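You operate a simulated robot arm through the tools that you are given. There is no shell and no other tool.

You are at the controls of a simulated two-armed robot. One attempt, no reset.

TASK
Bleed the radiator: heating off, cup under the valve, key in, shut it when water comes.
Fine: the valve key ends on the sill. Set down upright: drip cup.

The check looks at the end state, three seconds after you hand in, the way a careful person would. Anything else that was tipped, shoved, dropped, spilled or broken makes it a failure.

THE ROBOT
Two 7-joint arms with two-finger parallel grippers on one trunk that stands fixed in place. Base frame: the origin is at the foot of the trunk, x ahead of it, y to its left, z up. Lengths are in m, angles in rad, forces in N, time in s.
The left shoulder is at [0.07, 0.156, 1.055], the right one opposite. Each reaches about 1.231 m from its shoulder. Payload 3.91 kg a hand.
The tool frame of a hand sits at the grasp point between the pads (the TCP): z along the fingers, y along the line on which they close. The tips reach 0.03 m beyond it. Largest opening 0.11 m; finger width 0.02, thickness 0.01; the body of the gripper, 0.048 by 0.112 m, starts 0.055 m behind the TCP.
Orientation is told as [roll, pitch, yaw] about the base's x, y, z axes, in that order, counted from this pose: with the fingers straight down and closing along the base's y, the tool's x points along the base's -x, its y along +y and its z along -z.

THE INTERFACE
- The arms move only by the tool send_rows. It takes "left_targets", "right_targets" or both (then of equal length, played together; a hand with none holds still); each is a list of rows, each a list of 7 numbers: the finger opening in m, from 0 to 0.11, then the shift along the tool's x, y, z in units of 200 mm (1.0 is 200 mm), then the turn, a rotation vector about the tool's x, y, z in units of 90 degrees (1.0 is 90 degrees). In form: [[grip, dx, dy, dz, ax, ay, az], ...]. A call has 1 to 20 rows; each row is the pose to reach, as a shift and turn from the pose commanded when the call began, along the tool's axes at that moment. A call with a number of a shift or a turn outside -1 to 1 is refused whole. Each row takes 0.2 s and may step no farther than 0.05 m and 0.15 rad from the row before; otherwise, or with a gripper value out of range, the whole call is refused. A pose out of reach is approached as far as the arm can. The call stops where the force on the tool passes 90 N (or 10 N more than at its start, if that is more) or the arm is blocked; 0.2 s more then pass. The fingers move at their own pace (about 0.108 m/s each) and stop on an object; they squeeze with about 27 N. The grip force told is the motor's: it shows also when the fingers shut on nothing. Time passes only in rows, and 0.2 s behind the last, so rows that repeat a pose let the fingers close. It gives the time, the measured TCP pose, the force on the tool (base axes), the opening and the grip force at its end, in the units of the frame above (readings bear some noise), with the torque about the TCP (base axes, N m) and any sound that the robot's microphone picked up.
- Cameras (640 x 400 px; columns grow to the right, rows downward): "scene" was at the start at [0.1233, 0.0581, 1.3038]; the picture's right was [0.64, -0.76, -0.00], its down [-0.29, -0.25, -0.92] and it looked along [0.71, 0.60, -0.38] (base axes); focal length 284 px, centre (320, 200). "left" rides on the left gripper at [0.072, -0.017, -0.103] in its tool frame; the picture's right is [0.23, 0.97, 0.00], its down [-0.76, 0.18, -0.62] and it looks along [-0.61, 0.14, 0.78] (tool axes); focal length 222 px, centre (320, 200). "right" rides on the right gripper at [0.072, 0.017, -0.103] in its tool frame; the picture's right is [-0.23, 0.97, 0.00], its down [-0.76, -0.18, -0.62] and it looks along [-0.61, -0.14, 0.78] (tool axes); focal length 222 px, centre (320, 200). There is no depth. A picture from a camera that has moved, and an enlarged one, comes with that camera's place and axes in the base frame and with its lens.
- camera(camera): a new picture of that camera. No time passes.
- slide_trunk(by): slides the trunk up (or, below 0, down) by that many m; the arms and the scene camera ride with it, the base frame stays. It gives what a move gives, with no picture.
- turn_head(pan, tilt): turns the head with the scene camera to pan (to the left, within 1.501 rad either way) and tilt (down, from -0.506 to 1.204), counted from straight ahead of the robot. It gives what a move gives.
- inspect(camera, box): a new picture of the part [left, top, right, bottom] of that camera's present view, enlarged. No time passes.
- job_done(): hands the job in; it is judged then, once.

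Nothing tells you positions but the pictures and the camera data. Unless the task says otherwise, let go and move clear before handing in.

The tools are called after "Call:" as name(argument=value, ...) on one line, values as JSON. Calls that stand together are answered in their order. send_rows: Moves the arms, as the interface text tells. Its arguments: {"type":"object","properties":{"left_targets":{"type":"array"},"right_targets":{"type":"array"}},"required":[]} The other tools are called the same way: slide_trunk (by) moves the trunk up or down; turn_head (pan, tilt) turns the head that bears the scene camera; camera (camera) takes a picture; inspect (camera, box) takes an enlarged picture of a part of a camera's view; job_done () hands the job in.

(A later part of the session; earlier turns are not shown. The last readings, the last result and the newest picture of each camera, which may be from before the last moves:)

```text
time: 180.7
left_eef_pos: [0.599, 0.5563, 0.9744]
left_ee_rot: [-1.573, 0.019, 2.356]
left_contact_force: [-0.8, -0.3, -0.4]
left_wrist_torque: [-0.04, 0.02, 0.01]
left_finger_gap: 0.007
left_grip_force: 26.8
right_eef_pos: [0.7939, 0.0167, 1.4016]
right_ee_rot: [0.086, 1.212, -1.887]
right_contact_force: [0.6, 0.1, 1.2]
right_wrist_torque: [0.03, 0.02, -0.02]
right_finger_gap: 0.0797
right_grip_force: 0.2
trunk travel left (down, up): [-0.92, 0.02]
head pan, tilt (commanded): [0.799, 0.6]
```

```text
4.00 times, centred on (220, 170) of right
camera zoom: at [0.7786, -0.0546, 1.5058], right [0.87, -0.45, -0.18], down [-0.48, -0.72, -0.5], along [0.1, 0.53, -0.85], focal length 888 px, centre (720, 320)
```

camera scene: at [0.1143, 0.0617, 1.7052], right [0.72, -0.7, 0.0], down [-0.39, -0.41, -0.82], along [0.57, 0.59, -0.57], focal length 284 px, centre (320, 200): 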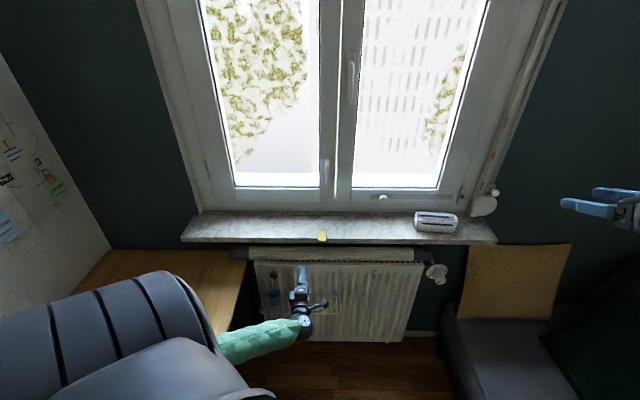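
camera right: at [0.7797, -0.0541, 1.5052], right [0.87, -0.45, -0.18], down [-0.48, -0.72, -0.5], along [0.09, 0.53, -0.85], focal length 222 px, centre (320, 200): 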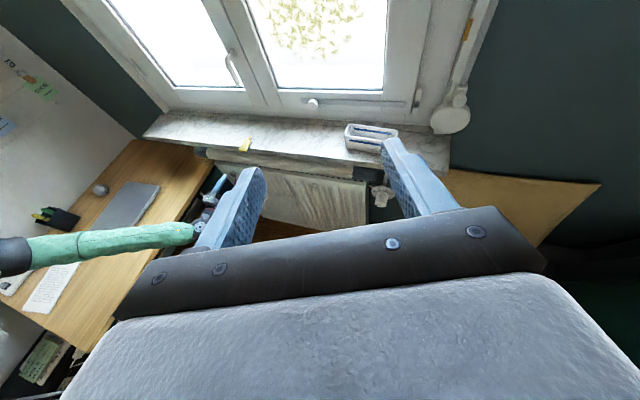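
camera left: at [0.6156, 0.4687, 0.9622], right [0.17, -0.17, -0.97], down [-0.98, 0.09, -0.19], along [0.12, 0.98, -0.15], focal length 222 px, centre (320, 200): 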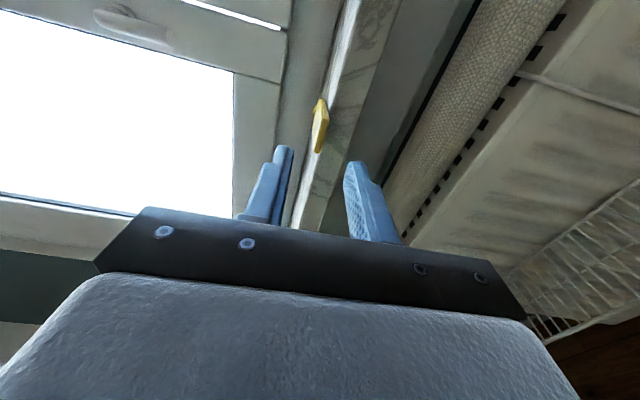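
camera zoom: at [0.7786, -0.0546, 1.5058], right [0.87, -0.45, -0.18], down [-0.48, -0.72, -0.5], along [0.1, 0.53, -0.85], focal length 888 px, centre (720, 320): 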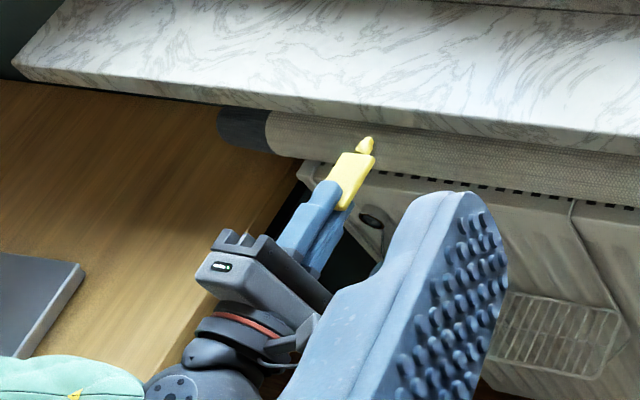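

The key is held firmly and straight, with its tip pointing at the wall. I'll carry it down and left toward the valve in two stages.

Call:
send_rows(left_targets=[[0.003, -0.107, 0.136, -0.0175, 0, 0, 0], [0.003, -0.214, 0.271, -0.035, 0, 0, 0], [0.003, -0.321, 0.407, -0.0525, 0, 0, 0], [0.003, -0.428, 0.542, -0.07, 0, 0, 0], [0.003, -0.535, 0.678, -0.0875, 0, 0, 0]])

Call:
send_rows(left_targets=[[0.003, -0.107, 0.136, -0.0175, 0, 0, 0], [0.003, -0.214, 0.271, -0.035, 0, 0, 0], [0.003, -0.321, 0.407, -0.0525, 0, 0, 0], [0.003, -0.428, 0.542, -0.07, 0, 0, 0], [0.003, -0.535, 0.678, -0.0875, 0, 0, 0]])

Call:
camera(camera="left")

Call:
camera(camera="right")

Call:
camera(camera="scene")

```text
time: 181.8
left_eef_pos: [0.5129, 0.6195, 0.8349]
left_ee_rot: [-1.574, 0.019, 2.358]
left_contact_force: [-0.2, -0.1, -0.1]
left_wrist_torque: [-0.03, 0.03, 0.05]
left_finger_gap: 0.0069
left_grip_force: 26.4
right_eef_pos: [0.7942, 0.0174, 1.4005]
right_ee_rot: [0.087, 1.214, -1.888]
right_contact_force: [-0.5, 0.3, -0.1]
right_wrist_torque: [-0.01, 0.01, 0.0]
right_finger_gap: 0.08
right_grip_force: 0.0
trunk travel left (down, up): [-0.92, 0.02]
head pan, tilt (commanded): [0.799, 0.6]
```

```text
time: 183.1
left_eef_pos: [0.4287, 0.6807, 0.6961]
left_ee_rot: [-1.575, 0.019, 2.356]
left_contact_force: [-0.1, 0.8, -0.2]
left_wrist_torque: [-0.02, 0.01, -0.01]
left_finger_gap: 0.007
left_grip_force: 27.2
right_eef_pos: [0.7968, 0.0166, 1.4007]
right_ee_rot: [0.086, 1.214, -1.887]
right_contact_force: [-0.3, 0.1, -0.8]
right_wrist_torque: [-0.01, 0.01, 0.02]
right_finger_gap: 0.08
right_grip_force: 0.1
trunk travel left (down, up): [-0.92, 0.02]
head pan, tilt (commanded): [0.799, 0.6]
```

```text
taken
camera left: at [0.4077, 0.5562, 0.7144], right [0.17, -0.17, -0.97], down [-0.98, 0.1, -0.19], along [0.13, 0.98, -0.15], focal length 222 px, centre (320, 200)
```

left: 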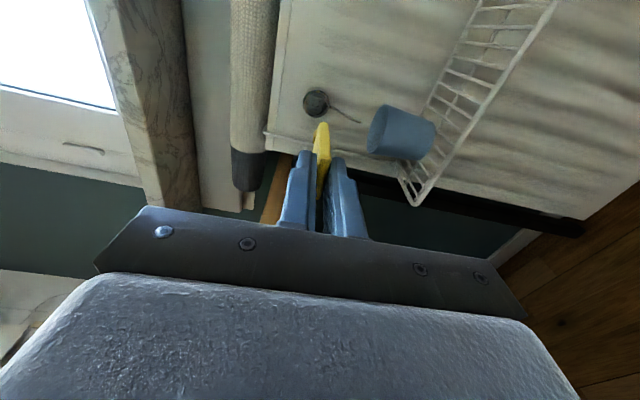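

```text
taken
camera right: at [0.7796, -0.054, 1.5053], right [0.87, -0.45, -0.18], down [-0.48, -0.72, -0.5], along [0.09, 0.53, -0.85], focal length 222 px, centre (320, 200)
```

right: 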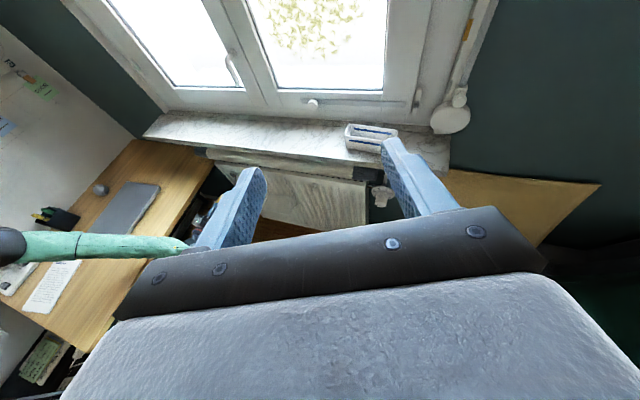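

```text
taken
camera scene: at [0.1142, 0.0619, 1.7053], right [0.72, -0.7, 0.0], down [-0.39, -0.41, -0.82], along [0.57, 0.59, -0.57], focal length 284 px, centre (320, 200)
```

scene: 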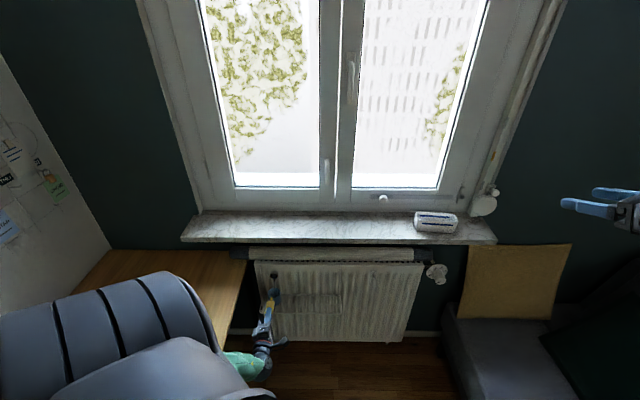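

The key is now in front of the valve. I'll zoom in with all cameras to align precisely.

Call:
inspect(camera="left", box=[270, 60, 400, 200])

Call:
inspect(camera="scene", box=[240, 255, 320, 325])

Call:
inspect(camera="right", box=[170, 160, 250, 250])

```text
2.86 times, centred on (335, 130) of left
camera zoom: at [0.4077, 0.5562, 0.7144], right [0.17, -0.17, -0.97], down [-0.98, 0.1, -0.19], along [0.13, 0.98, -0.15], focal length 635 px, centre (277, 400)
```

zoom: 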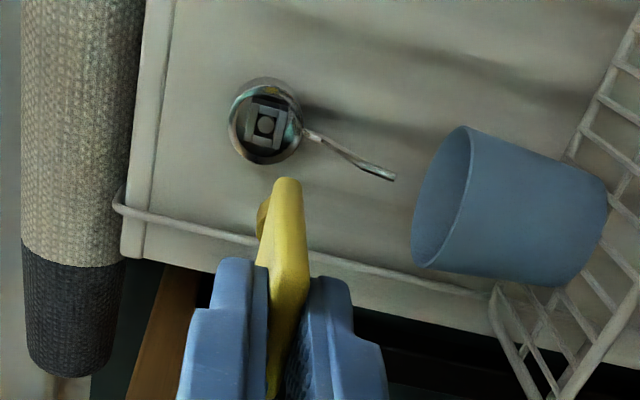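

```text
5.71 times, centred on (280, 290) of scene
camera zoom: at [0.1142, 0.0619, 1.7053], right [0.72, -0.7, 0.0], down [-0.39, -0.41, -0.82], along [0.57, 0.59, -0.57], focal length 1622 px, centre (549, -314)
```

zoom: 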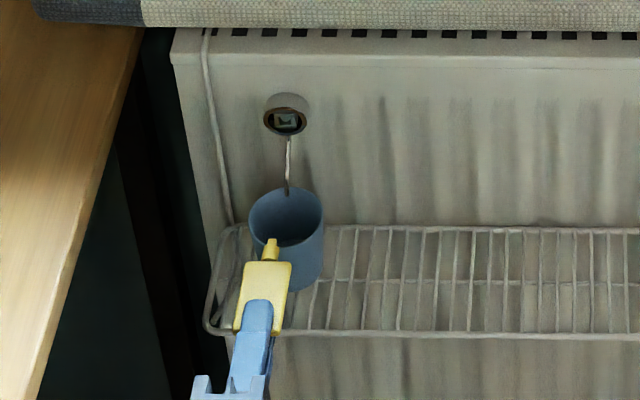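

```text
4.44 times, centred on (210, 205) of right
camera zoom: at [0.7796, -0.054, 1.5053], right [0.87, -0.45, -0.18], down [-0.48, -0.72, -0.5], along [0.09, 0.53, -0.85], focal length 987 px, centre (809, 178)
```

zoom: 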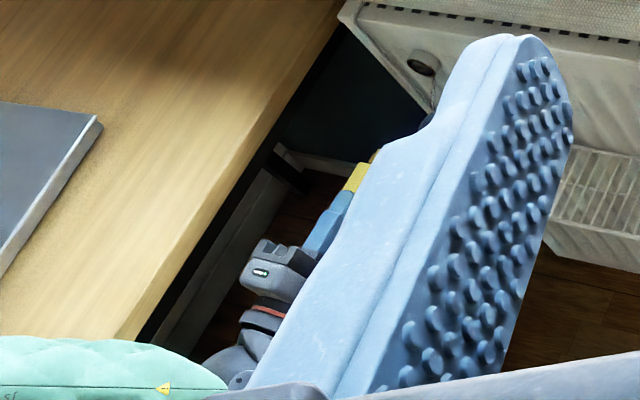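

The valve mouth is at s≈-0.182, z≈0.7024, front at d≈0.977 (two left-camera views agree within 2 mm). I'll align the hand's axis to it, fix the 1° roll, and bring the key tip close.

Call:
send_rows(left_targets=[[0.003, -0.006, -0.011, 0.125, 0, 0, 0.004], [0.003, -0.013, -0.021, 0.25, 0, 0, 0.008], [0.003, -0.019, -0.0315, 0.375, 0, 0, 0.0121]])

Call:
inspect(camera="left", box=[260, 60, 390, 200])

Call:
inspect(camera="scene", box=[250, 260, 300, 310])

```text
time: 183.8
left_eef_pos: [0.4776, 0.7362, 0.7039]
left_ee_rot: [-1.573, 0.001, 2.358]
left_contact_force: [0.1, 0.0, -0.9]
left_wrist_torque: [-0.02, -0.01, 0.0]
left_finger_gap: 0.0068
left_grip_force: 27.0
right_eef_pos: [0.7964, 0.0176, 1.4007]
right_ee_rot: [0.084, 1.214, -1.89]
right_contact_force: [-0.2, 0.0, -0.4]
right_wrist_torque: [0.01, 0.02, -0.01]
right_finger_gap: 0.0801
right_grip_force: 0.0
trunk travel left (down, up): [-0.92, 0.02]
head pan, tilt (commanded): [0.799, 0.6]
```

```text
2.86 times, centred on (325, 130) of left
camera zoom: at [0.4563, 0.6116, 0.7201], right [0.16, -0.16, -0.97], down [-0.98, 0.1, -0.18], along [0.12, 0.98, -0.14], focal length 635 px, centre (306, 400)
```

zoom: 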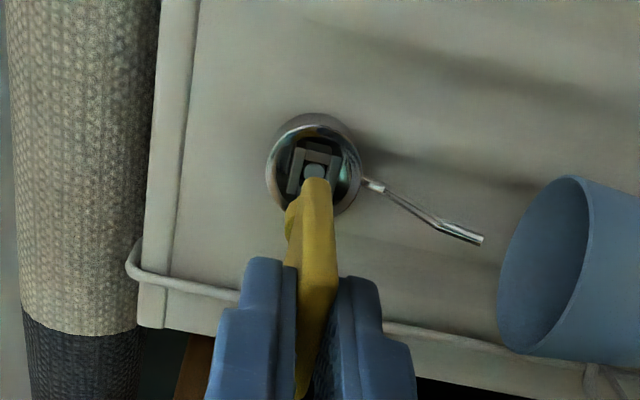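

```text
8.00 times, centred on (275, 285) of scene
camera zoom: at [0.1147, 0.0618, 1.7052], right [0.72, -0.7, 0.0], down [-0.39, -0.41, -0.82], along [0.57, 0.59, -0.57], focal length 2271 px, centre (680, -480)
```

zoom: 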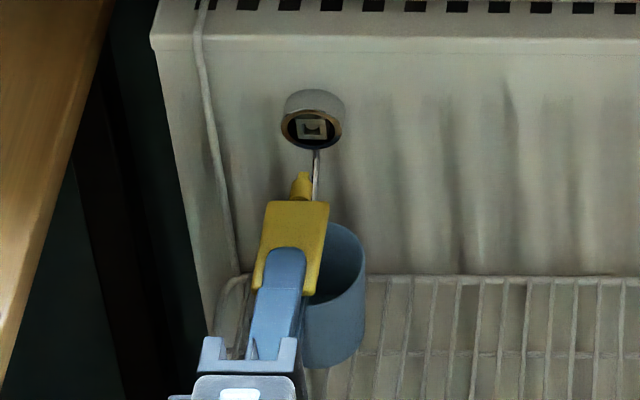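

The socket centre is about 3 mm lower than the key axis in the hand camera, while lateral alignment is good. I'll correct that and advance until the tip is at the mouth.

Call:
send_rows(left_targets=[[0.003, 0.003, 0.015, 0, 0, 0, 0], [0.003, 0.003, 0.015, 0.045, 0, 0, 0], [0.003, 0.003, 0.015, 0.085, 0, 0, 0]])

Call:
inspect(camera="left", box=[270, 80, 370, 190])

Call:
inspect(camera="scene", box=[255, 260, 295, 300])

```text
time: 184.7
left_eef_pos: [0.4908, 0.7469, 0.7013]
left_ee_rot: [-1.571, 0.001, 2.357]
left_contact_force: [-0.3, 0.0, -0.4]
left_wrist_torque: [0.0, -0.01, 0.0]
left_finger_gap: 0.0068
left_grip_force: 27.5
right_eef_pos: [0.7949, 0.0172, 1.4011]
right_ee_rot: [0.084, 1.215, -1.889]
right_contact_force: [0.0, -1.0, -0.3]
right_wrist_torque: [0.02, 0.02, 0.01]
right_finger_gap: 0.08
right_grip_force: 0.1
trunk travel left (down, up): [-0.92, 0.02]
head pan, tilt (commanded): [0.799, 0.6]
```

```text
3.64 times, centred on (320, 135) of left
camera zoom: at [0.4691, 0.6235, 0.718], right [0.16, -0.16, -0.97], down [-0.98, 0.1, -0.18], along [0.12, 0.98, -0.14], focal length 808 px, centre (320, 436)
```

zoom: 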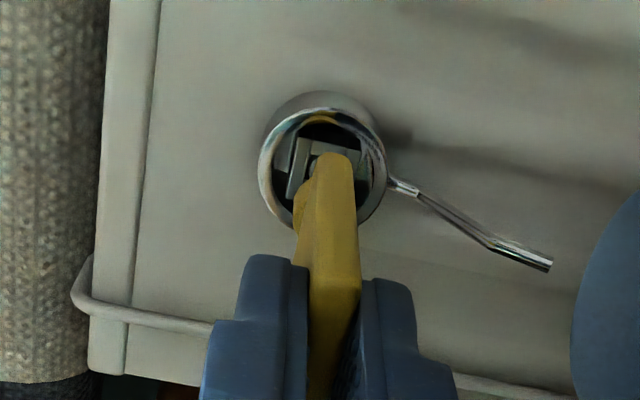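

```text
10.00 times, centred on (275, 280) of scene
camera zoom: at [0.1142, 0.0618, 1.7052], right [0.72, -0.7, 0.0], down [-0.39, -0.41, -0.82], along [0.57, 0.59, -0.57], focal length 2838 px, centre (770, -600)
```

zoom: 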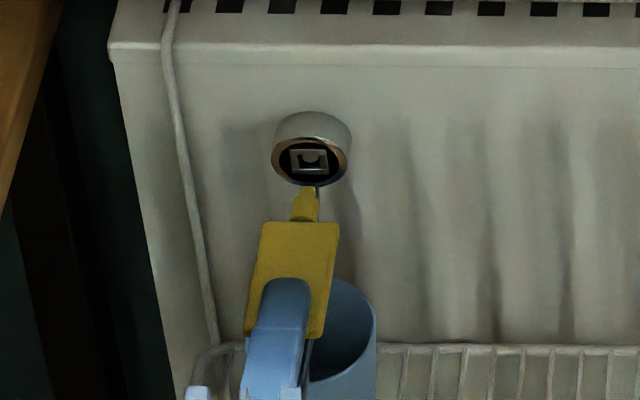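

Aligned within about 1 mm in both views, with the tip about 15 mm from the mouth. I'll push forward slowly and check the force.

Call:
send_rows(left_targets=[[0.003, 0, 0, 0.025, 0, 0, 0], [0.003, 0, 0, 0.05, 0, 0, 0], [0.003, 0, 0, 0.075, 0, 0, 0], [0.003, 0, 0, 0.09, 0, 0, 0]])

Call:
inspect(camera="left", box=[270, 80, 370, 190])

Call:
inspect(camera="scene", box=[255, 260, 295, 300])

```text
time: 185.7
left_eef_pos: [0.502, 0.7596, 0.7025]
left_ee_rot: [-1.571, -0.001, 2.356]
left_contact_force: [-1.8, -1.7, -1.4]
left_wrist_torque: [-0.03, 0.05, -0.04]
left_finger_gap: 0.007
left_grip_force: 27.8
right_eef_pos: [0.7958, 0.0165, 1.4006]
right_ee_rot: [0.086, 1.214, -1.89]
right_contact_force: [-0.3, 0.2, 0.5]
right_wrist_torque: [-0.02, 0.0, 0.02]
right_finger_gap: 0.0798
right_grip_force: 0.1
trunk travel left (down, up): [-0.92, 0.02]
head pan, tilt (commanded): [0.799, 0.6]
```

```text
3.64 times, centred on (320, 135) of left
camera zoom: at [0.4816, 0.635, 0.7179], right [0.16, -0.16, -0.97], down [-0.98, 0.1, -0.18], along [0.12, 0.98, -0.14], focal length 808 px, centre (320, 436)
```

zoom: 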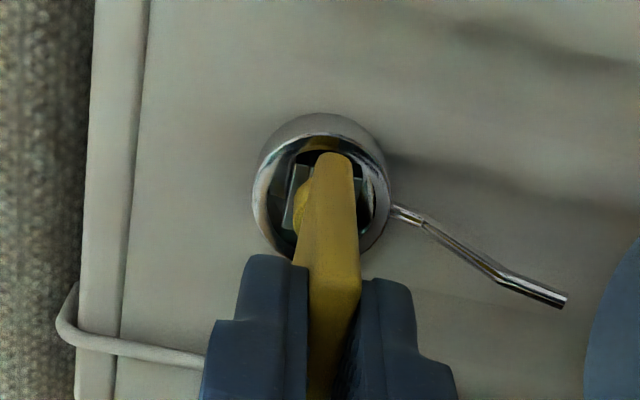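

```text
10.00 times, centred on (275, 280) of scene
camera zoom: at [0.114, 0.0614, 1.7053], right [0.72, -0.7, 0.0], down [-0.39, -0.41, -0.82], along [0.57, 0.59, -0.57], focal length 2838 px, centre (770, -600)
```

zoom: 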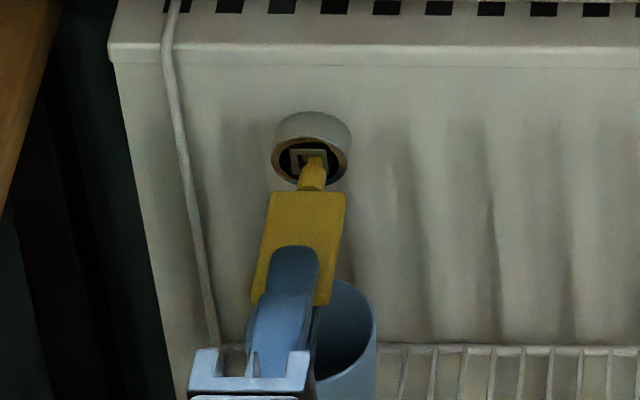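

The tip has just reached the mouth but sits about 2.5 mm right of the socket's centre in both views. I'll back off a little, shift left, and look again.

Call:
send_rows(left_targets=[[0.003, 0, 0, -0.04, 0, 0, 0], [0.003, -0.0125, 0.001, -0.04, 0, 0, 0], [0.003, -0.0125, 0.001, -0.02, 0, 0, 0]])

Call:
inspect(camera="left", box=[280, 90, 360, 180])

Call:
inspect(camera="scene", box=[265, 265, 290, 290])

```text
time: 186.4
left_eef_pos: [0.4999, 0.7576, 0.7005]
left_ee_rot: [-1.571, -0.001, 2.357]
left_contact_force: [-0.5, 0.3, 0.4]
left_wrist_torque: [0.01, 0.03, 0.01]
left_finger_gap: 0.0067
left_grip_force: 26.8
right_eef_pos: [0.7958, 0.0174, 1.4014]
right_ee_rot: [0.085, 1.214, -1.888]
right_contact_force: [0.3, 0.1, 0.0]
right_wrist_torque: [-0.03, 0.01, 0.0]
right_finger_gap: 0.0801
right_grip_force: 0.0
trunk travel left (down, up): [-0.92, 0.02]
head pan, tilt (commanded): [0.799, 0.6]
```

```text
4.44 times, centred on (320, 135) of left
camera zoom: at [0.4779, 0.634, 0.7176], right [0.16, -0.16, -0.97], down [-0.98, 0.1, -0.18], along [0.12, 0.98, -0.14], focal length 987 px, centre (320, 489)
```

zoom: 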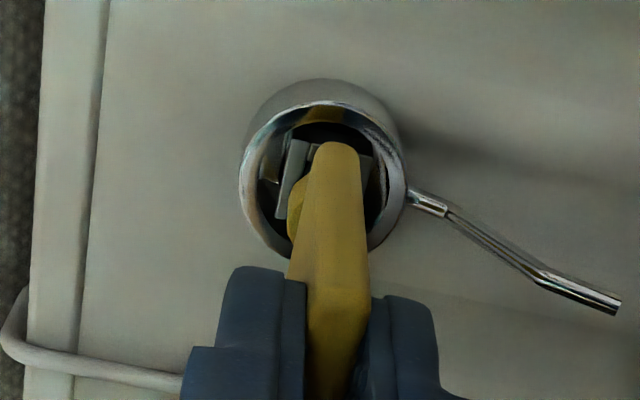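

```text
16.00 times, centred on (278, 278) of scene
camera zoom: at [0.1147, 0.0618, 1.7052], right [0.72, -0.7, 0.0], down [-0.39, -0.41, -0.82], along [0.57, 0.59, -0.57], focal length 4542 px, centre (1000, -1040)
```

zoom: 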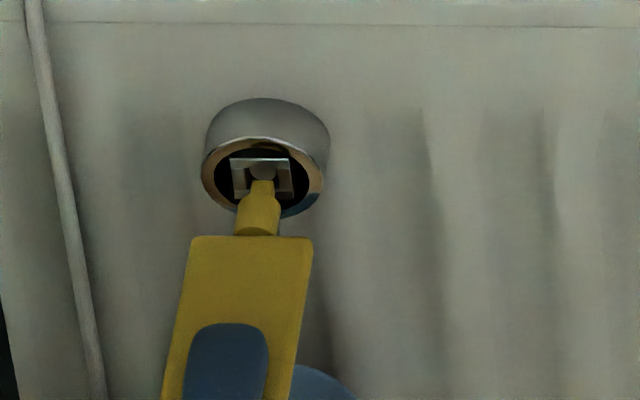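

Now the tip is centred on the square socket in both views. I'll push in slowly.

Call:
send_rows(left_targets=[[0.003, 0, 0, 0.015, 0, 0, 0], [0.003, 0, 0, 0.03, 0, 0, 0], [0.003, 0, 0, 0.045, 0, 0, 0], [0.003, 0, 0, 0.055, 0, 0, 0]])

Call:
inspect(camera="left", box=[280, 90, 360, 180])

Call:
inspect(camera="scene", box=[265, 265, 290, 290])

```text
time: 187.4
left_eef_pos: [0.5057, 0.7657, 0.7001]
left_ee_rot: [-1.57, 0.0, 2.357]
left_contact_force: [-14.1, -12.0, 1.2]
left_wrist_torque: [0.06, -0.05, 0.16]
left_finger_gap: 0.0068
left_grip_force: 26.8
right_eef_pos: [0.794, 0.0164, 1.4009]
right_ee_rot: [0.087, 1.215, -1.884]
right_contact_force: [0.3, 0.0, 0.6]
right_wrist_torque: [0.02, 0.02, -0.03]
right_finger_gap: 0.08
right_grip_force: 0.0
trunk travel left (down, up): [-0.92, 0.02]
head pan, tilt (commanded): [0.799, 0.6]
```

```text
4.44 times, centred on (320, 135) of left
camera zoom: at [0.4839, 0.6407, 0.7175], right [0.16, -0.16, -0.97], down [-0.98, 0.1, -0.18], along [0.12, 0.98, -0.14], focal length 987 px, centre (320, 489)
```

zoom: 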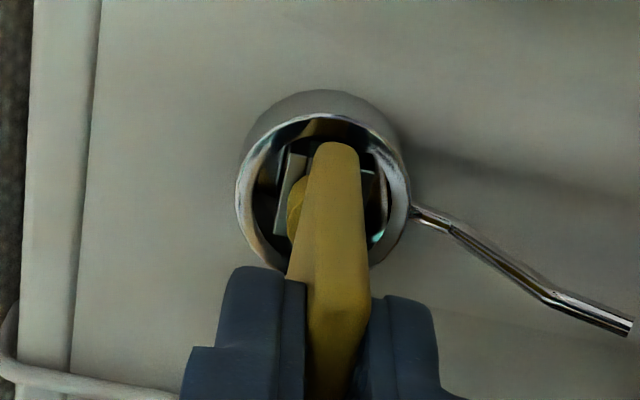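

```text
16.00 times, centred on (278, 278) of scene
camera zoom: at [0.1129, 0.0606, 1.7054], right [0.72, -0.7, 0.0], down [-0.39, -0.4, -0.83], along [0.57, 0.59, -0.56], focal length 4542 px, centre (1000, -1040)
```

zoom: 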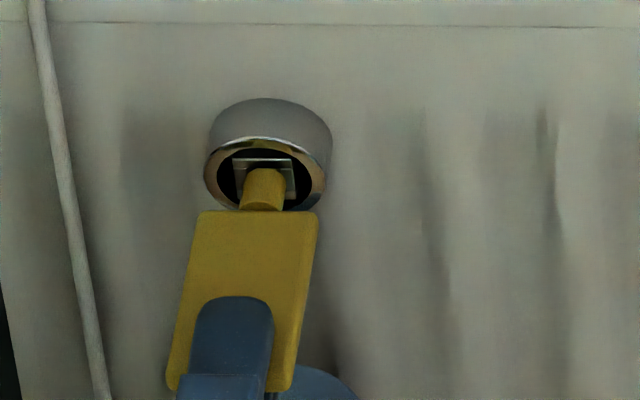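

The square tip is seated in the socket, with the collar at the frame and about 18 N of push. I'll ease the push by 1 mm and start turning counterclockwise in short steps while listening.

Call:
send_rows(left_targets=[[0.003, 0, 0, -0.004, 0, 0, 0], [0.003, 0, 0, -0.004, 0, 0, -0.06], [0.003, 0, 0, -0.004, 0, 0, -0.12]])

Call:
inspect(camera="scene", box=[265, 265, 290, 290])

```text
time: 188.2
left_eef_pos: [0.5058, 0.7657, 0.7014]
left_ee_rot: [-1.573, 0.19, 2.355]
left_contact_force: [-13.8, -14.0, -1.7]
left_wrist_torque: [0.03, 0.09, 0.02]
left_finger_gap: 0.0068
left_grip_force: 27.1
right_eef_pos: [0.7938, 0.0172, 1.4008]
right_ee_rot: [0.087, 1.213, -1.891]
right_contact_force: [0.5, 0.1, 0.2]
right_wrist_torque: [0.05, -0.01, -0.01]
right_finger_gap: 0.08
right_grip_force: 0.1
trunk travel left (down, up): [-0.92, 0.02]
head pan, tilt (commanded): [0.799, 0.6]
```

```text
16.00 times, centred on (278, 278) of scene
camera zoom: at [0.1133, 0.0608, 1.7053], right [0.72, -0.7, 0.0], down [-0.39, -0.4, -0.83], along [0.58, 0.59, -0.56], focal length 4542 px, centre (1000, -1040)
```

zoom: 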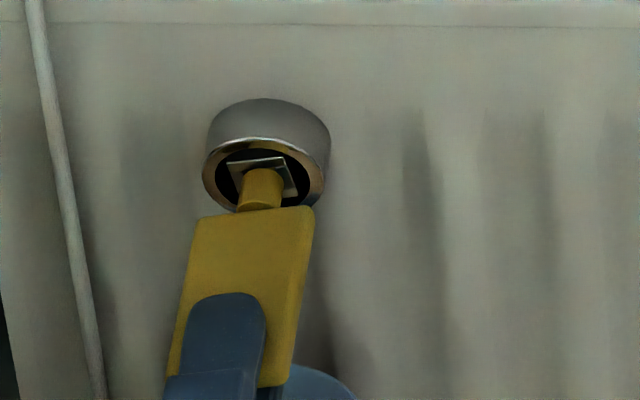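

The square spindle is turning with the key. No sound yet, so I'll continue counterclockwise.

Call:
send_rows(left_targets=[[0.003, 0, 0, 0, 0, 0, -0.07], [0.003, 0, 0, 0, 0, 0, -0.14]])

```text
time: 188.8
left_eef_pos: [0.5059, 0.7665, 0.7026]
left_ee_rot: [-1.572, 0.409, 2.355]
left_contact_force: [-13.3, -12.8, -2.6]
left_wrist_torque: [-0.04, 0.12, 0.04]
left_finger_gap: 0.0069
left_grip_force: 26.9
right_eef_pos: [0.7942, 0.0166, 1.401]
right_ee_rot: [0.087, 1.212, -1.887]
right_contact_force: [0.0, 0.2, 0.0]
right_wrist_torque: [-0.02, 0.0, -0.01]
right_finger_gap: 0.0801
right_grip_force: 0.1
trunk travel left (down, up): [-0.92, 0.02]
head pan, tilt (commanded): [0.799, 0.6]
```

About 23° open with still no sound. Continuing.

Call:
send_rows(left_targets=[[0.003, 0, 0, 0, 0, 0, -0.08], [0.003, 0, 0, 0, 0, 0, -0.16]])

```text
time: 189.4
left_eef_pos: [0.5056, 0.7668, 0.7022]
left_ee_rot: [-1.572, 0.662, 2.356]
left_contact_force: [-14.1, -7.6, -1.6]
left_wrist_torque: [-0.05, 0.17, 0.23]
left_finger_gap: 0.0069
left_grip_force: 27.7
right_eef_pos: [0.7946, 0.0169, 1.4011]
right_ee_rot: [0.086, 1.212, -1.885]
right_contact_force: [0.0, 0.2, 0.0]
right_wrist_torque: [0.03, -0.01, -0.02]
right_finger_gap: 0.08
right_grip_force: 0.0
trunk travel left (down, up): [-0.92, 0.02]
head pan, tilt (commanded): [0.799, 0.6]
```

About 38° open. I'll look at the socket and continue.

Call:
inspect(camera="scene", box=[265, 265, 290, 290])

Call:
send_rows(left_targets=[[0.003, 0, 0, 0, 0, 0, -0.08], [0.003, 0, 0, 0, 0, 0, -0.16]])

Call:
inspect(camera="scene", box=[265, 265, 290, 290])

```text
16.00 times, centred on (278, 278) of scene
camera zoom: at [0.1132, 0.0613, 1.7053], right [0.72, -0.7, 0.0], down [-0.39, -0.41, -0.83], along [0.57, 0.59, -0.56], focal length 4542 px, centre (1000, -1040)
```

zoom: 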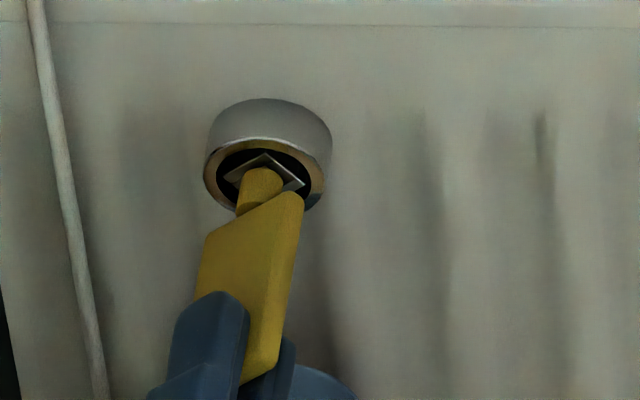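

```text
time: 190.1
left_eef_pos: [0.5048, 0.767, 0.7029]
left_ee_rot: [-1.572, 0.911, 2.355]
left_contact_force: [-12.0, 2.0, -2.9]
left_wrist_torque: [-0.07, 0.12, 0.24]
left_finger_gap: 0.0067
left_grip_force: 27.4
right_eef_pos: [0.7938, 0.0175, 1.4003]
right_ee_rot: [0.086, 1.214, -1.886]
right_contact_force: [0.5, 0.0, 0.5]
right_wrist_torque: [-0.03, -0.03, -0.03]
right_finger_gap: 0.0801
right_grip_force: 0.0
trunk travel left (down, up): [-0.92, 0.02]
head pan, tilt (commanded): [0.799, 0.6]
```

```text
16.00 times, centred on (278, 278) of scene
camera zoom: at [0.1135, 0.0621, 1.7053], right [0.72, -0.7, 0.0], down [-0.39, -0.41, -0.82], along [0.57, 0.59, -0.57], focal length 4542 px, centre (1000, -1040)
```

zoom: 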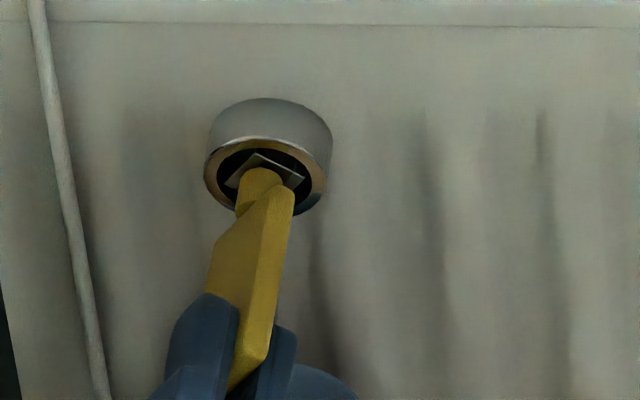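

About 52° open, with the spindle following. No sound yet, so I'll continue and relieve the small side load.

Call:
send_rows(left_targets=[[0.003, -0.003, -0.004, 0, 0, 0, -0.08], [0.003, -0.003, -0.004, 0, 0, 0, -0.16]])

```text
time: 190.7
left_eef_pos: [0.5047, 0.7674, 0.7032]
left_ee_rot: [-1.575, 1.163, 2.353]
left_contact_force: [-10.1, 2.3, -1.4]
left_wrist_torque: [-0.1, 0.15, 0.24]
left_finger_gap: 0.0067
left_grip_force: 27.2
right_eef_pos: [0.7946, 0.0176, 1.4014]
right_ee_rot: [0.088, 1.213, -1.887]
right_contact_force: [0.6, -0.1, -0.1]
right_wrist_torque: [0.01, 0.04, -0.01]
right_finger_gap: 0.08
right_grip_force: 0.0
trunk travel left (down, up): [-0.92, 0.02]
head pan, tilt (commanded): [0.799, 0.6]
```

About 67° open. Continuing.

Call:
send_rows(left_targets=[[0.003, -0.002, -0.004, 0, 0, 0, -0.08], [0.003, -0.002, -0.004, 0, 0, 0, -0.16]])

Call:
inspect(camera="scene", box=[265, 265, 290, 290])

Call:
camera(camera="left")

```text
time: 191.2
left_eef_pos: [0.5055, 0.7676, 0.7019]
left_ee_rot: [-1.586, 1.418, 2.342]
left_contact_force: [-8.3, 2.9, 4.9]
left_wrist_torque: [0.24, -0.15, 0.17]
left_finger_gap: 0.007
left_grip_force: 26.8
right_eef_pos: [0.7944, 0.0162, 1.401]
right_ee_rot: [0.087, 1.214, -1.887]
right_contact_force: [0.1, -0.4, 0.1]
right_wrist_torque: [0.0, -0.01, 0.0]
right_finger_gap: 0.0801
right_grip_force: 0.2
trunk travel left (down, up): [-0.92, 0.02]
head pan, tilt (commanded): [0.799, 0.6]
```

```text
16.00 times, centred on (278, 278) of scene
camera zoom: at [0.1132, 0.0615, 1.7054], right [0.72, -0.7, 0.0], down [-0.39, -0.41, -0.83], along [0.58, 0.59, -0.56], focal length 4542 px, centre (1000, -1040)
```

zoom: 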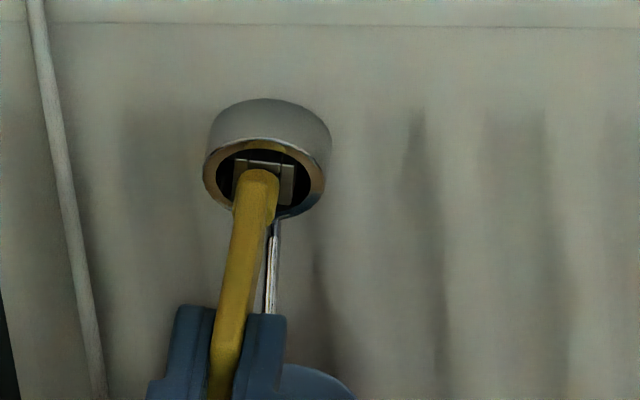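

```text
taken
camera left: at [0.4279, 0.6985, 0.7757], right [0.71, -0.7, 0.07], down [-0.4, -0.48, -0.78], along [0.59, 0.52, -0.62], focal length 222 px, centre (320, 200)
```

left: 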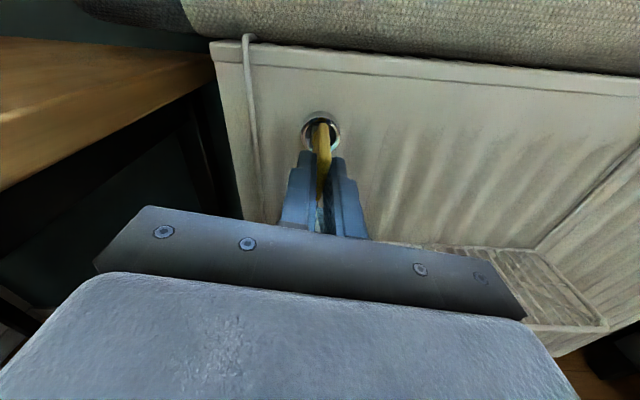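

About 81° now, and the spindle has clearly followed counterclockwise. Still silent, so I'll keep opening step by step.

Call:
send_rows(left_targets=[[0.003, 0, -0.003, 0, 0, 0, -0.08], [0.003, 0, -0.003, 0, 0, 0, -0.16]])

```text
time: 191.8
left_eef_pos: [0.5041, 0.7679, 0.7025]
left_ee_rot: [1.589, 1.473, -0.766]
left_contact_force: [-4.5, 7.6, 4.0]
left_wrist_torque: [0.21, -0.14, 0.21]
left_finger_gap: 0.0068
left_grip_force: 27.1
right_eef_pos: [0.7948, 0.0171, 1.4009]
right_ee_rot: [0.088, 1.213, -1.886]
right_contact_force: [-0.7, 0.8, -0.7]
right_wrist_torque: [0.02, 0.02, 0.02]
right_finger_gap: 0.0801
right_grip_force: 0.0
trunk travel left (down, up): [-0.92, 0.02]
head pan, tilt (commanded): [0.799, 0.6]
```

About 96°. Continuing to open.

Call:
send_rows(left_targets=[[0.003, 0, -0.005, 0, 0, 0, -0.08], [0.003, 0, -0.005, 0, 0, 0, -0.16]])

Call:
inspect(camera="scene", box=[265, 265, 290, 290])

```text
time: 192.4
left_eef_pos: [0.5051, 0.7667, 0.7015]
left_ee_rot: [1.57, 1.222, -0.787]
left_contact_force: [0.3, -0.2, -0.5]
left_wrist_torque: [-0.03, -0.01, -0.02]
left_finger_gap: 0.0069
left_grip_force: 26.8
right_eef_pos: [0.7947, 0.0169, 1.3995]
right_ee_rot: [0.087, 1.213, -1.89]
right_contact_force: [0.6, 0.3, -0.8]
right_wrist_torque: [0.01, -0.01, 0.02]
right_finger_gap: 0.08
right_grip_force: 0.1
trunk travel left (down, up): [-0.92, 0.02]
head pan, tilt (commanded): [0.799, 0.6]
```

```text
16.00 times, centred on (278, 278) of scene
camera zoom: at [0.1147, 0.0615, 1.7051], right [0.72, -0.7, 0.0], down [-0.39, -0.41, -0.82], along [0.57, 0.59, -0.57], focal length 4542 px, centre (1000, -1040)
```

zoom: 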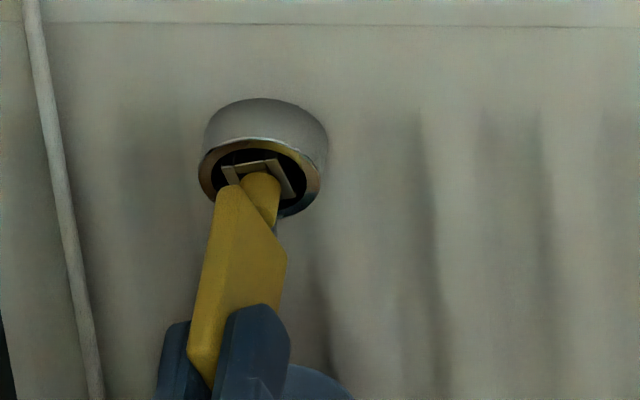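

The load suddenly dropped to zero at about 110°. I'll check that the key is still seated.

Call:
inspect(camera="left", box=[280, 90, 380, 200])

Call:
inspect(camera="scene", box=[269, 270, 283, 284])

```text
3.64 times, centred on (330, 145) of left
camera zoom: at [0.4034, 0.723, 0.7629], right [0.59, -0.59, 0.55], down [-0.14, -0.74, -0.66], along [0.79, 0.31, -0.52], focal length 808 px, centre (284, 400)
```

zoom: 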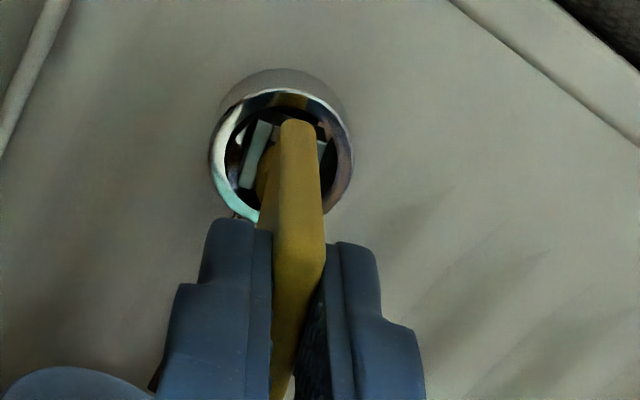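

```text
16.00 times, centred on (276, 277) of scene
camera zoom: at [0.1147, 0.0615, 1.7051], right [0.72, -0.7, 0.0], down [-0.39, -0.41, -0.82], along [0.57, 0.59, -0.57], focal length 4542 px, centre (1024, -1032)
```

zoom: 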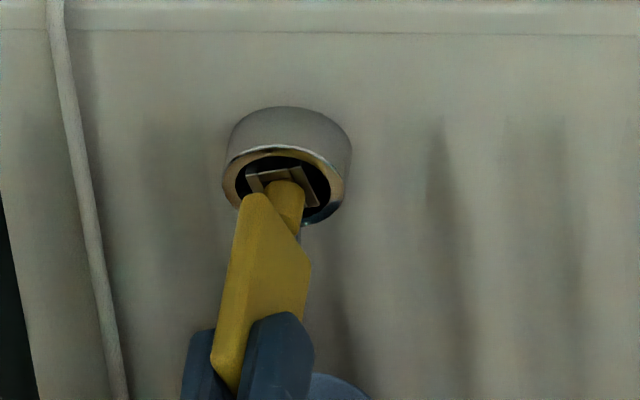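

The frame shows about 105° rotation against the key's 110°, so it seems still engaged with some play. I'll continue opening and compare.

Call:
send_rows(left_targets=[[0.003, 0, 0, 0.006, 0, 0, -0.08], [0.003, 0, 0, 0.01, 0, 0, -0.16]])

Call:
inspect(camera="scene", box=[265, 265, 290, 290])

```text
time: 193.1
left_eef_pos: [0.5043, 0.7692, 0.7017]
left_ee_rot: [1.57, 0.972, -0.786]
left_contact_force: [-6.4, -7.0, -1.0]
left_wrist_torque: [-0.02, 0.05, -0.06]
left_finger_gap: 0.0068
left_grip_force: 26.7
right_eef_pos: [0.7972, 0.0156, 1.401]
right_ee_rot: [0.085, 1.212, -1.889]
right_contact_force: [0.0, 0.2, 0.4]
right_wrist_torque: [0.01, 0.01, 0.0]
right_finger_gap: 0.0801
right_grip_force: 0.1
trunk travel left (down, up): [-0.92, 0.02]
head pan, tilt (commanded): [0.799, 0.6]
```

```text
16.00 times, centred on (278, 278) of scene
camera zoom: at [0.1138, 0.0611, 1.7052], right [0.72, -0.7, 0.0], down [-0.39, -0.41, -0.83], along [0.57, 0.59, -0.56], focal length 4542 px, centre (1000, -1040)
```

zoom: 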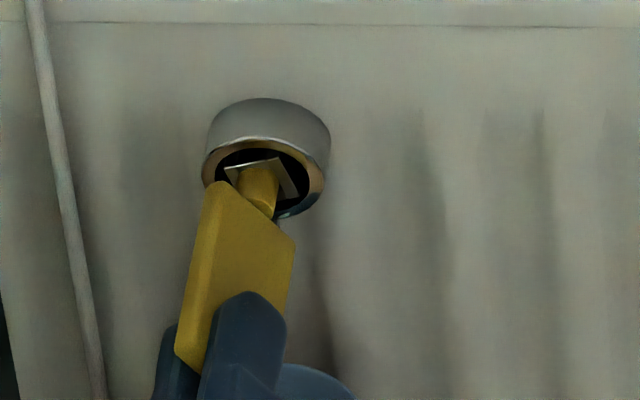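

The frame seems to have stopped near 105° while the key kept turning. I'll look closely from the hand camera.

Call:
inspect(camera="left", box=[300, 100, 360, 160])

Call:
camera(camera="left")

```text
6.67 times, centred on (330, 130) of left
camera zoom: at [0.3932, 0.7354, 0.7515], right [0.48, -0.48, 0.74], down [-0.03, -0.85, -0.53], along [0.88, 0.23, -0.42], focal length 1481 px, centre (253, 667)
```

zoom: 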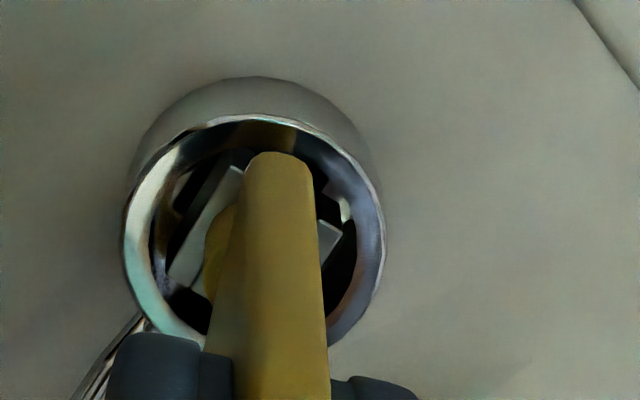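

```text
taken
camera left: at [0.3932, 0.7354, 0.7515], right [0.48, -0.48, 0.74], down [-0.03, -0.85, -0.53], along [0.88, 0.23, -0.42], focal length 222 px, centre (320, 200)
```

left: 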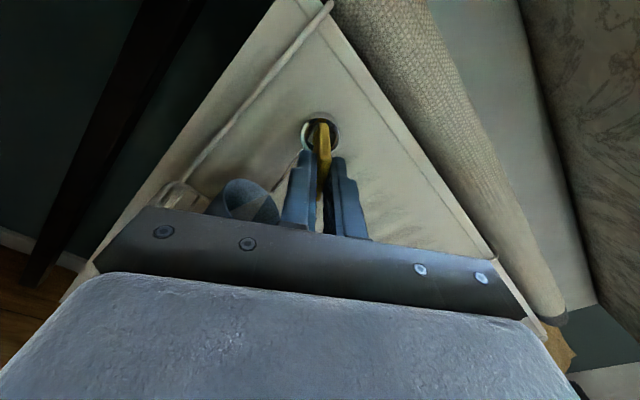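

The frame stopped at about 105° while the key continued. Before going on, I'll check the spout and cup for any water or drips.

Call:
inspect(camera="left", box=[190, 140, 320, 230])

Call:
inspect(camera="scene", box=[255, 265, 315, 320])

```text
4.44 times, centred on (255, 185) of left
camera zoom: at [0.3932, 0.7354, 0.7515], right [0.48, -0.48, 0.74], down [-0.03, -0.85, -0.53], along [0.88, 0.23, -0.42], focal length 987 px, centre (609, 267)
```

zoom: 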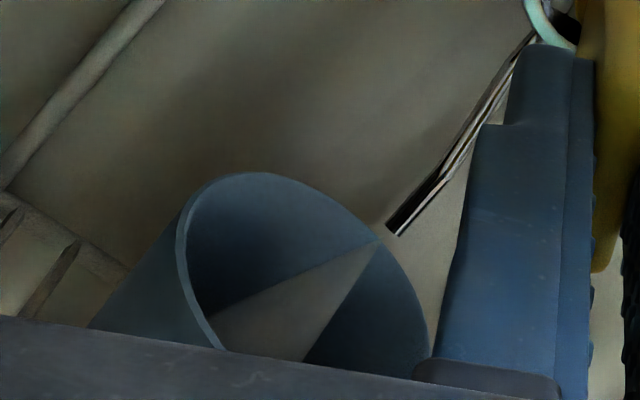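

```text
7.27 times, centred on (285, 292) of scene
camera zoom: at [0.1138, 0.0611, 1.7052], right [0.72, -0.7, 0.0], down [-0.39, -0.41, -0.83], along [0.57, 0.59, -0.56], focal length 2064 px, centre (574, -473)
```

zoom: 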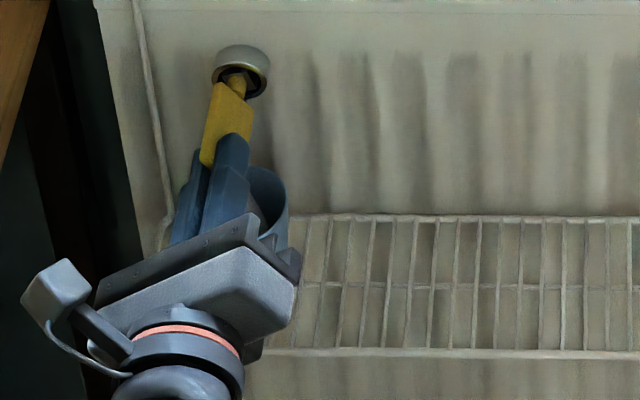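

Something light shows inside the cup in this view. I'll check it from the scene camera at higher zoom.

Call:
inspect(camera="scene", box=[278, 280, 304, 306])

Call:
inspect(camera="left", box=[205, 160, 285, 225])

Call:
inspect(camera="right", box=[190, 160, 230, 220])

```text
15.38 times, centred on (291, 293) of scene
camera zoom: at [0.1138, 0.0611, 1.7052], right [0.72, -0.7, 0.0], down [-0.39, -0.41, -0.83], along [0.57, 0.59, -0.56], focal length 4367 px, centre (766, -1231)
```

zoom: 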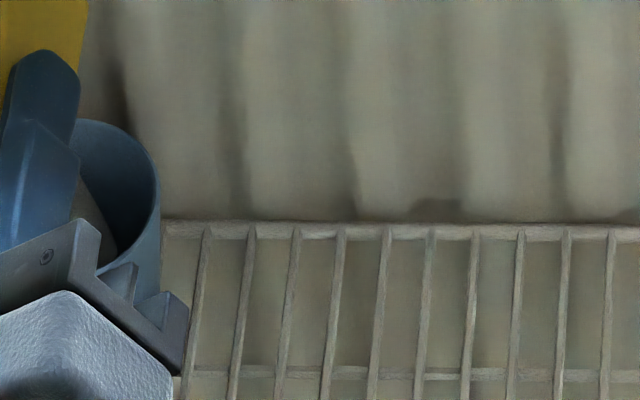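

```text
6.15 times, centred on (245, 192) of left
camera zoom: at [0.3932, 0.7354, 0.7515], right [0.48, -0.48, 0.74], down [-0.03, -0.85, -0.53], along [0.88, 0.23, -0.42], focal length 1367 px, centre (782, 246)
```

zoom: 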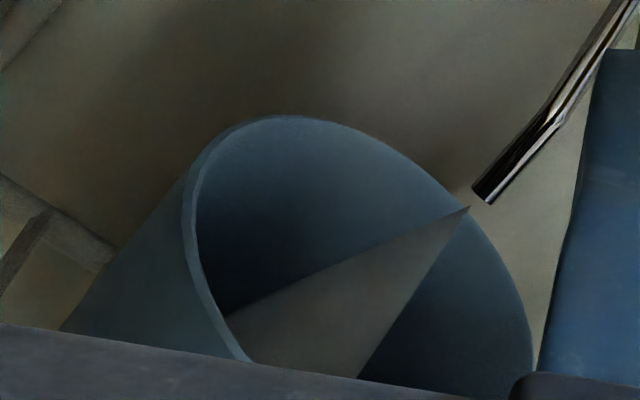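

```text
6.67 times, centred on (210, 190) of right
camera zoom: at [0.7792, -0.0546, 1.5054], right [0.87, -0.45, -0.18], down [-0.48, -0.72, -0.5], along [0.1, 0.53, -0.85], focal length 1481 px, centre (1053, 267)
```

zoom: 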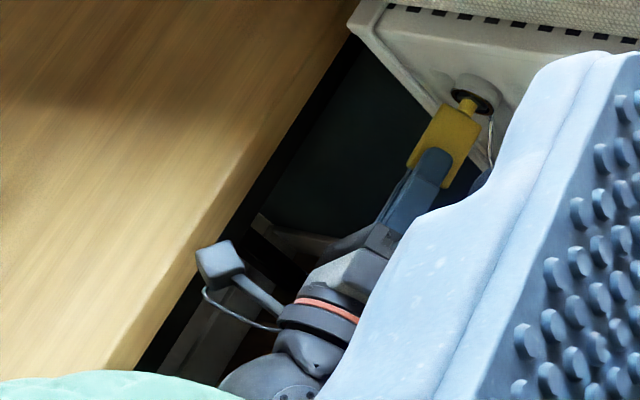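

There is now a faint transparent cone from the spout tip into the cup that wasn't there before, so something is coming out. I'll hold still for one short row and compare.

Call:
send_rows(left_targets=[[0.003, 0, 0, 0, 0, 0, 0]])

Call:
inspect(camera="left", box=[205, 150, 305, 225])

Call:
inspect(camera="scene", box=[270, 275, 300, 305])

```text
time: 193.4
left_eef_pos: [0.5054, 0.7698, 0.703]
left_ee_rot: [1.571, 0.971, -0.784]
left_contact_force: [-7.3, -9.6, -2.1]
left_wrist_torque: [-0.14, 0.14, -0.11]
left_finger_gap: 0.007
left_grip_force: 27.5
right_eef_pos: [0.7951, 0.0158, 1.4014]
right_ee_rot: [0.084, 1.211, -1.889]
right_contact_force: [-0.4, -0.4, -0.1]
right_wrist_torque: [0.02, 0.02, 0.0]
right_finger_gap: 0.0799
right_grip_force: 0.1
trunk travel left (down, up): [-0.92, 0.02]
head pan, tilt (commanded): [0.799, 0.6]
```

```text
5.33 times, centred on (255, 188) of left
camera zoom: at [0.3933, 0.7353, 0.7516], right [0.48, -0.48, 0.74], down [-0.03, -0.85, -0.53], along [0.88, 0.23, -0.42], focal length 1185 px, centre (667, 267)
```

zoom: 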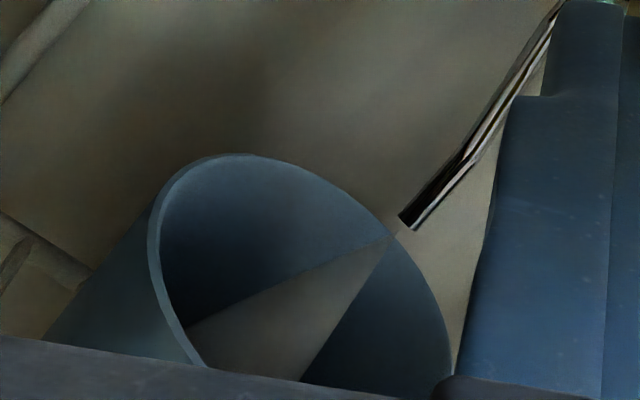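

```text
13.33 times, centred on (285, 290) of scene
camera zoom: at [0.1137, 0.0611, 1.7052], right [0.72, -0.7, 0.0], down [-0.39, -0.41, -0.83], along [0.57, 0.59, -0.56], focal length 3785 px, centre (787, -1000)
```

zoom: 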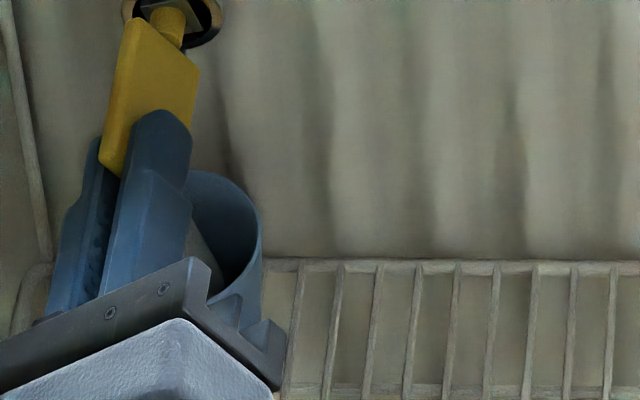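

The jet starts right at the spout tip. It looks like air or mist so far, with no water visible in the cup. I'll wait one second and look again.

Call:
send_rows(left_targets=[[0.003, 0, 0, 0, 0, 0, 0], [0.003, 0, 0, 0, 0, 0, 0], [0.003, 0, 0, 0, 0, 0, 0], [0.003, 0, 0, 0, 0, 0, 0]])

Call:
inspect(camera="left", box=[205, 150, 305, 225])

Call:
inspect(camera="scene", box=[265, 265, 290, 290])

```text
time: 194.4
left_eef_pos: [0.5052, 0.769, 0.7016]
left_ee_rot: [1.572, 0.976, -0.784]
left_contact_force: [-11.3, -14.0, -5.9]
left_wrist_torque: [-0.17, 0.18, -0.12]
left_finger_gap: 0.0069
left_grip_force: 26.6
right_eef_pos: [0.794, 0.0167, 1.4007]
right_ee_rot: [0.085, 1.213, -1.888]
right_contact_force: [0.4, 0.6, 0.8]
right_wrist_torque: [0.01, -0.01, 0.0]
right_finger_gap: 0.0799
right_grip_force: 0.1
trunk travel left (down, up): [-0.92, 0.02]
head pan, tilt (commanded): [0.799, 0.6]
```

```text
5.33 times, centred on (255, 188) of left
camera zoom: at [0.3934, 0.7354, 0.7517], right [0.48, -0.48, 0.74], down [-0.03, -0.85, -0.53], along [0.88, 0.23, -0.42], focal length 1185 px, centre (667, 267)
```

zoom: 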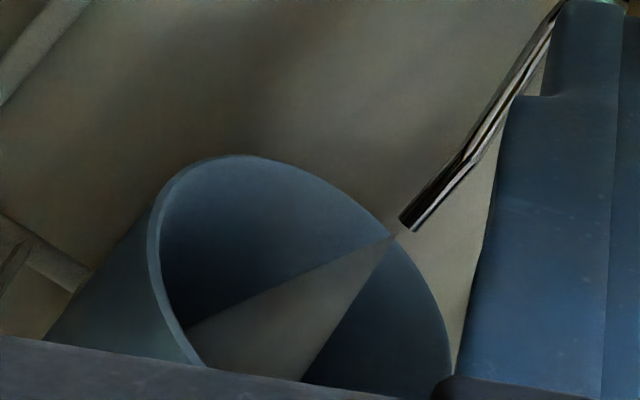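

```text
16.00 times, centred on (278, 278) of scene
camera zoom: at [0.1137, 0.0611, 1.7052], right [0.72, -0.7, 0.0], down [-0.39, -0.41, -0.83], along [0.57, 0.59, -0.56], focal length 4542 px, centre (1000, -1040)
```

zoom: 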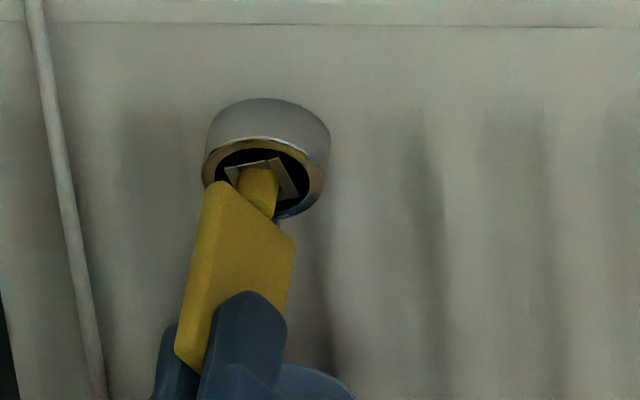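

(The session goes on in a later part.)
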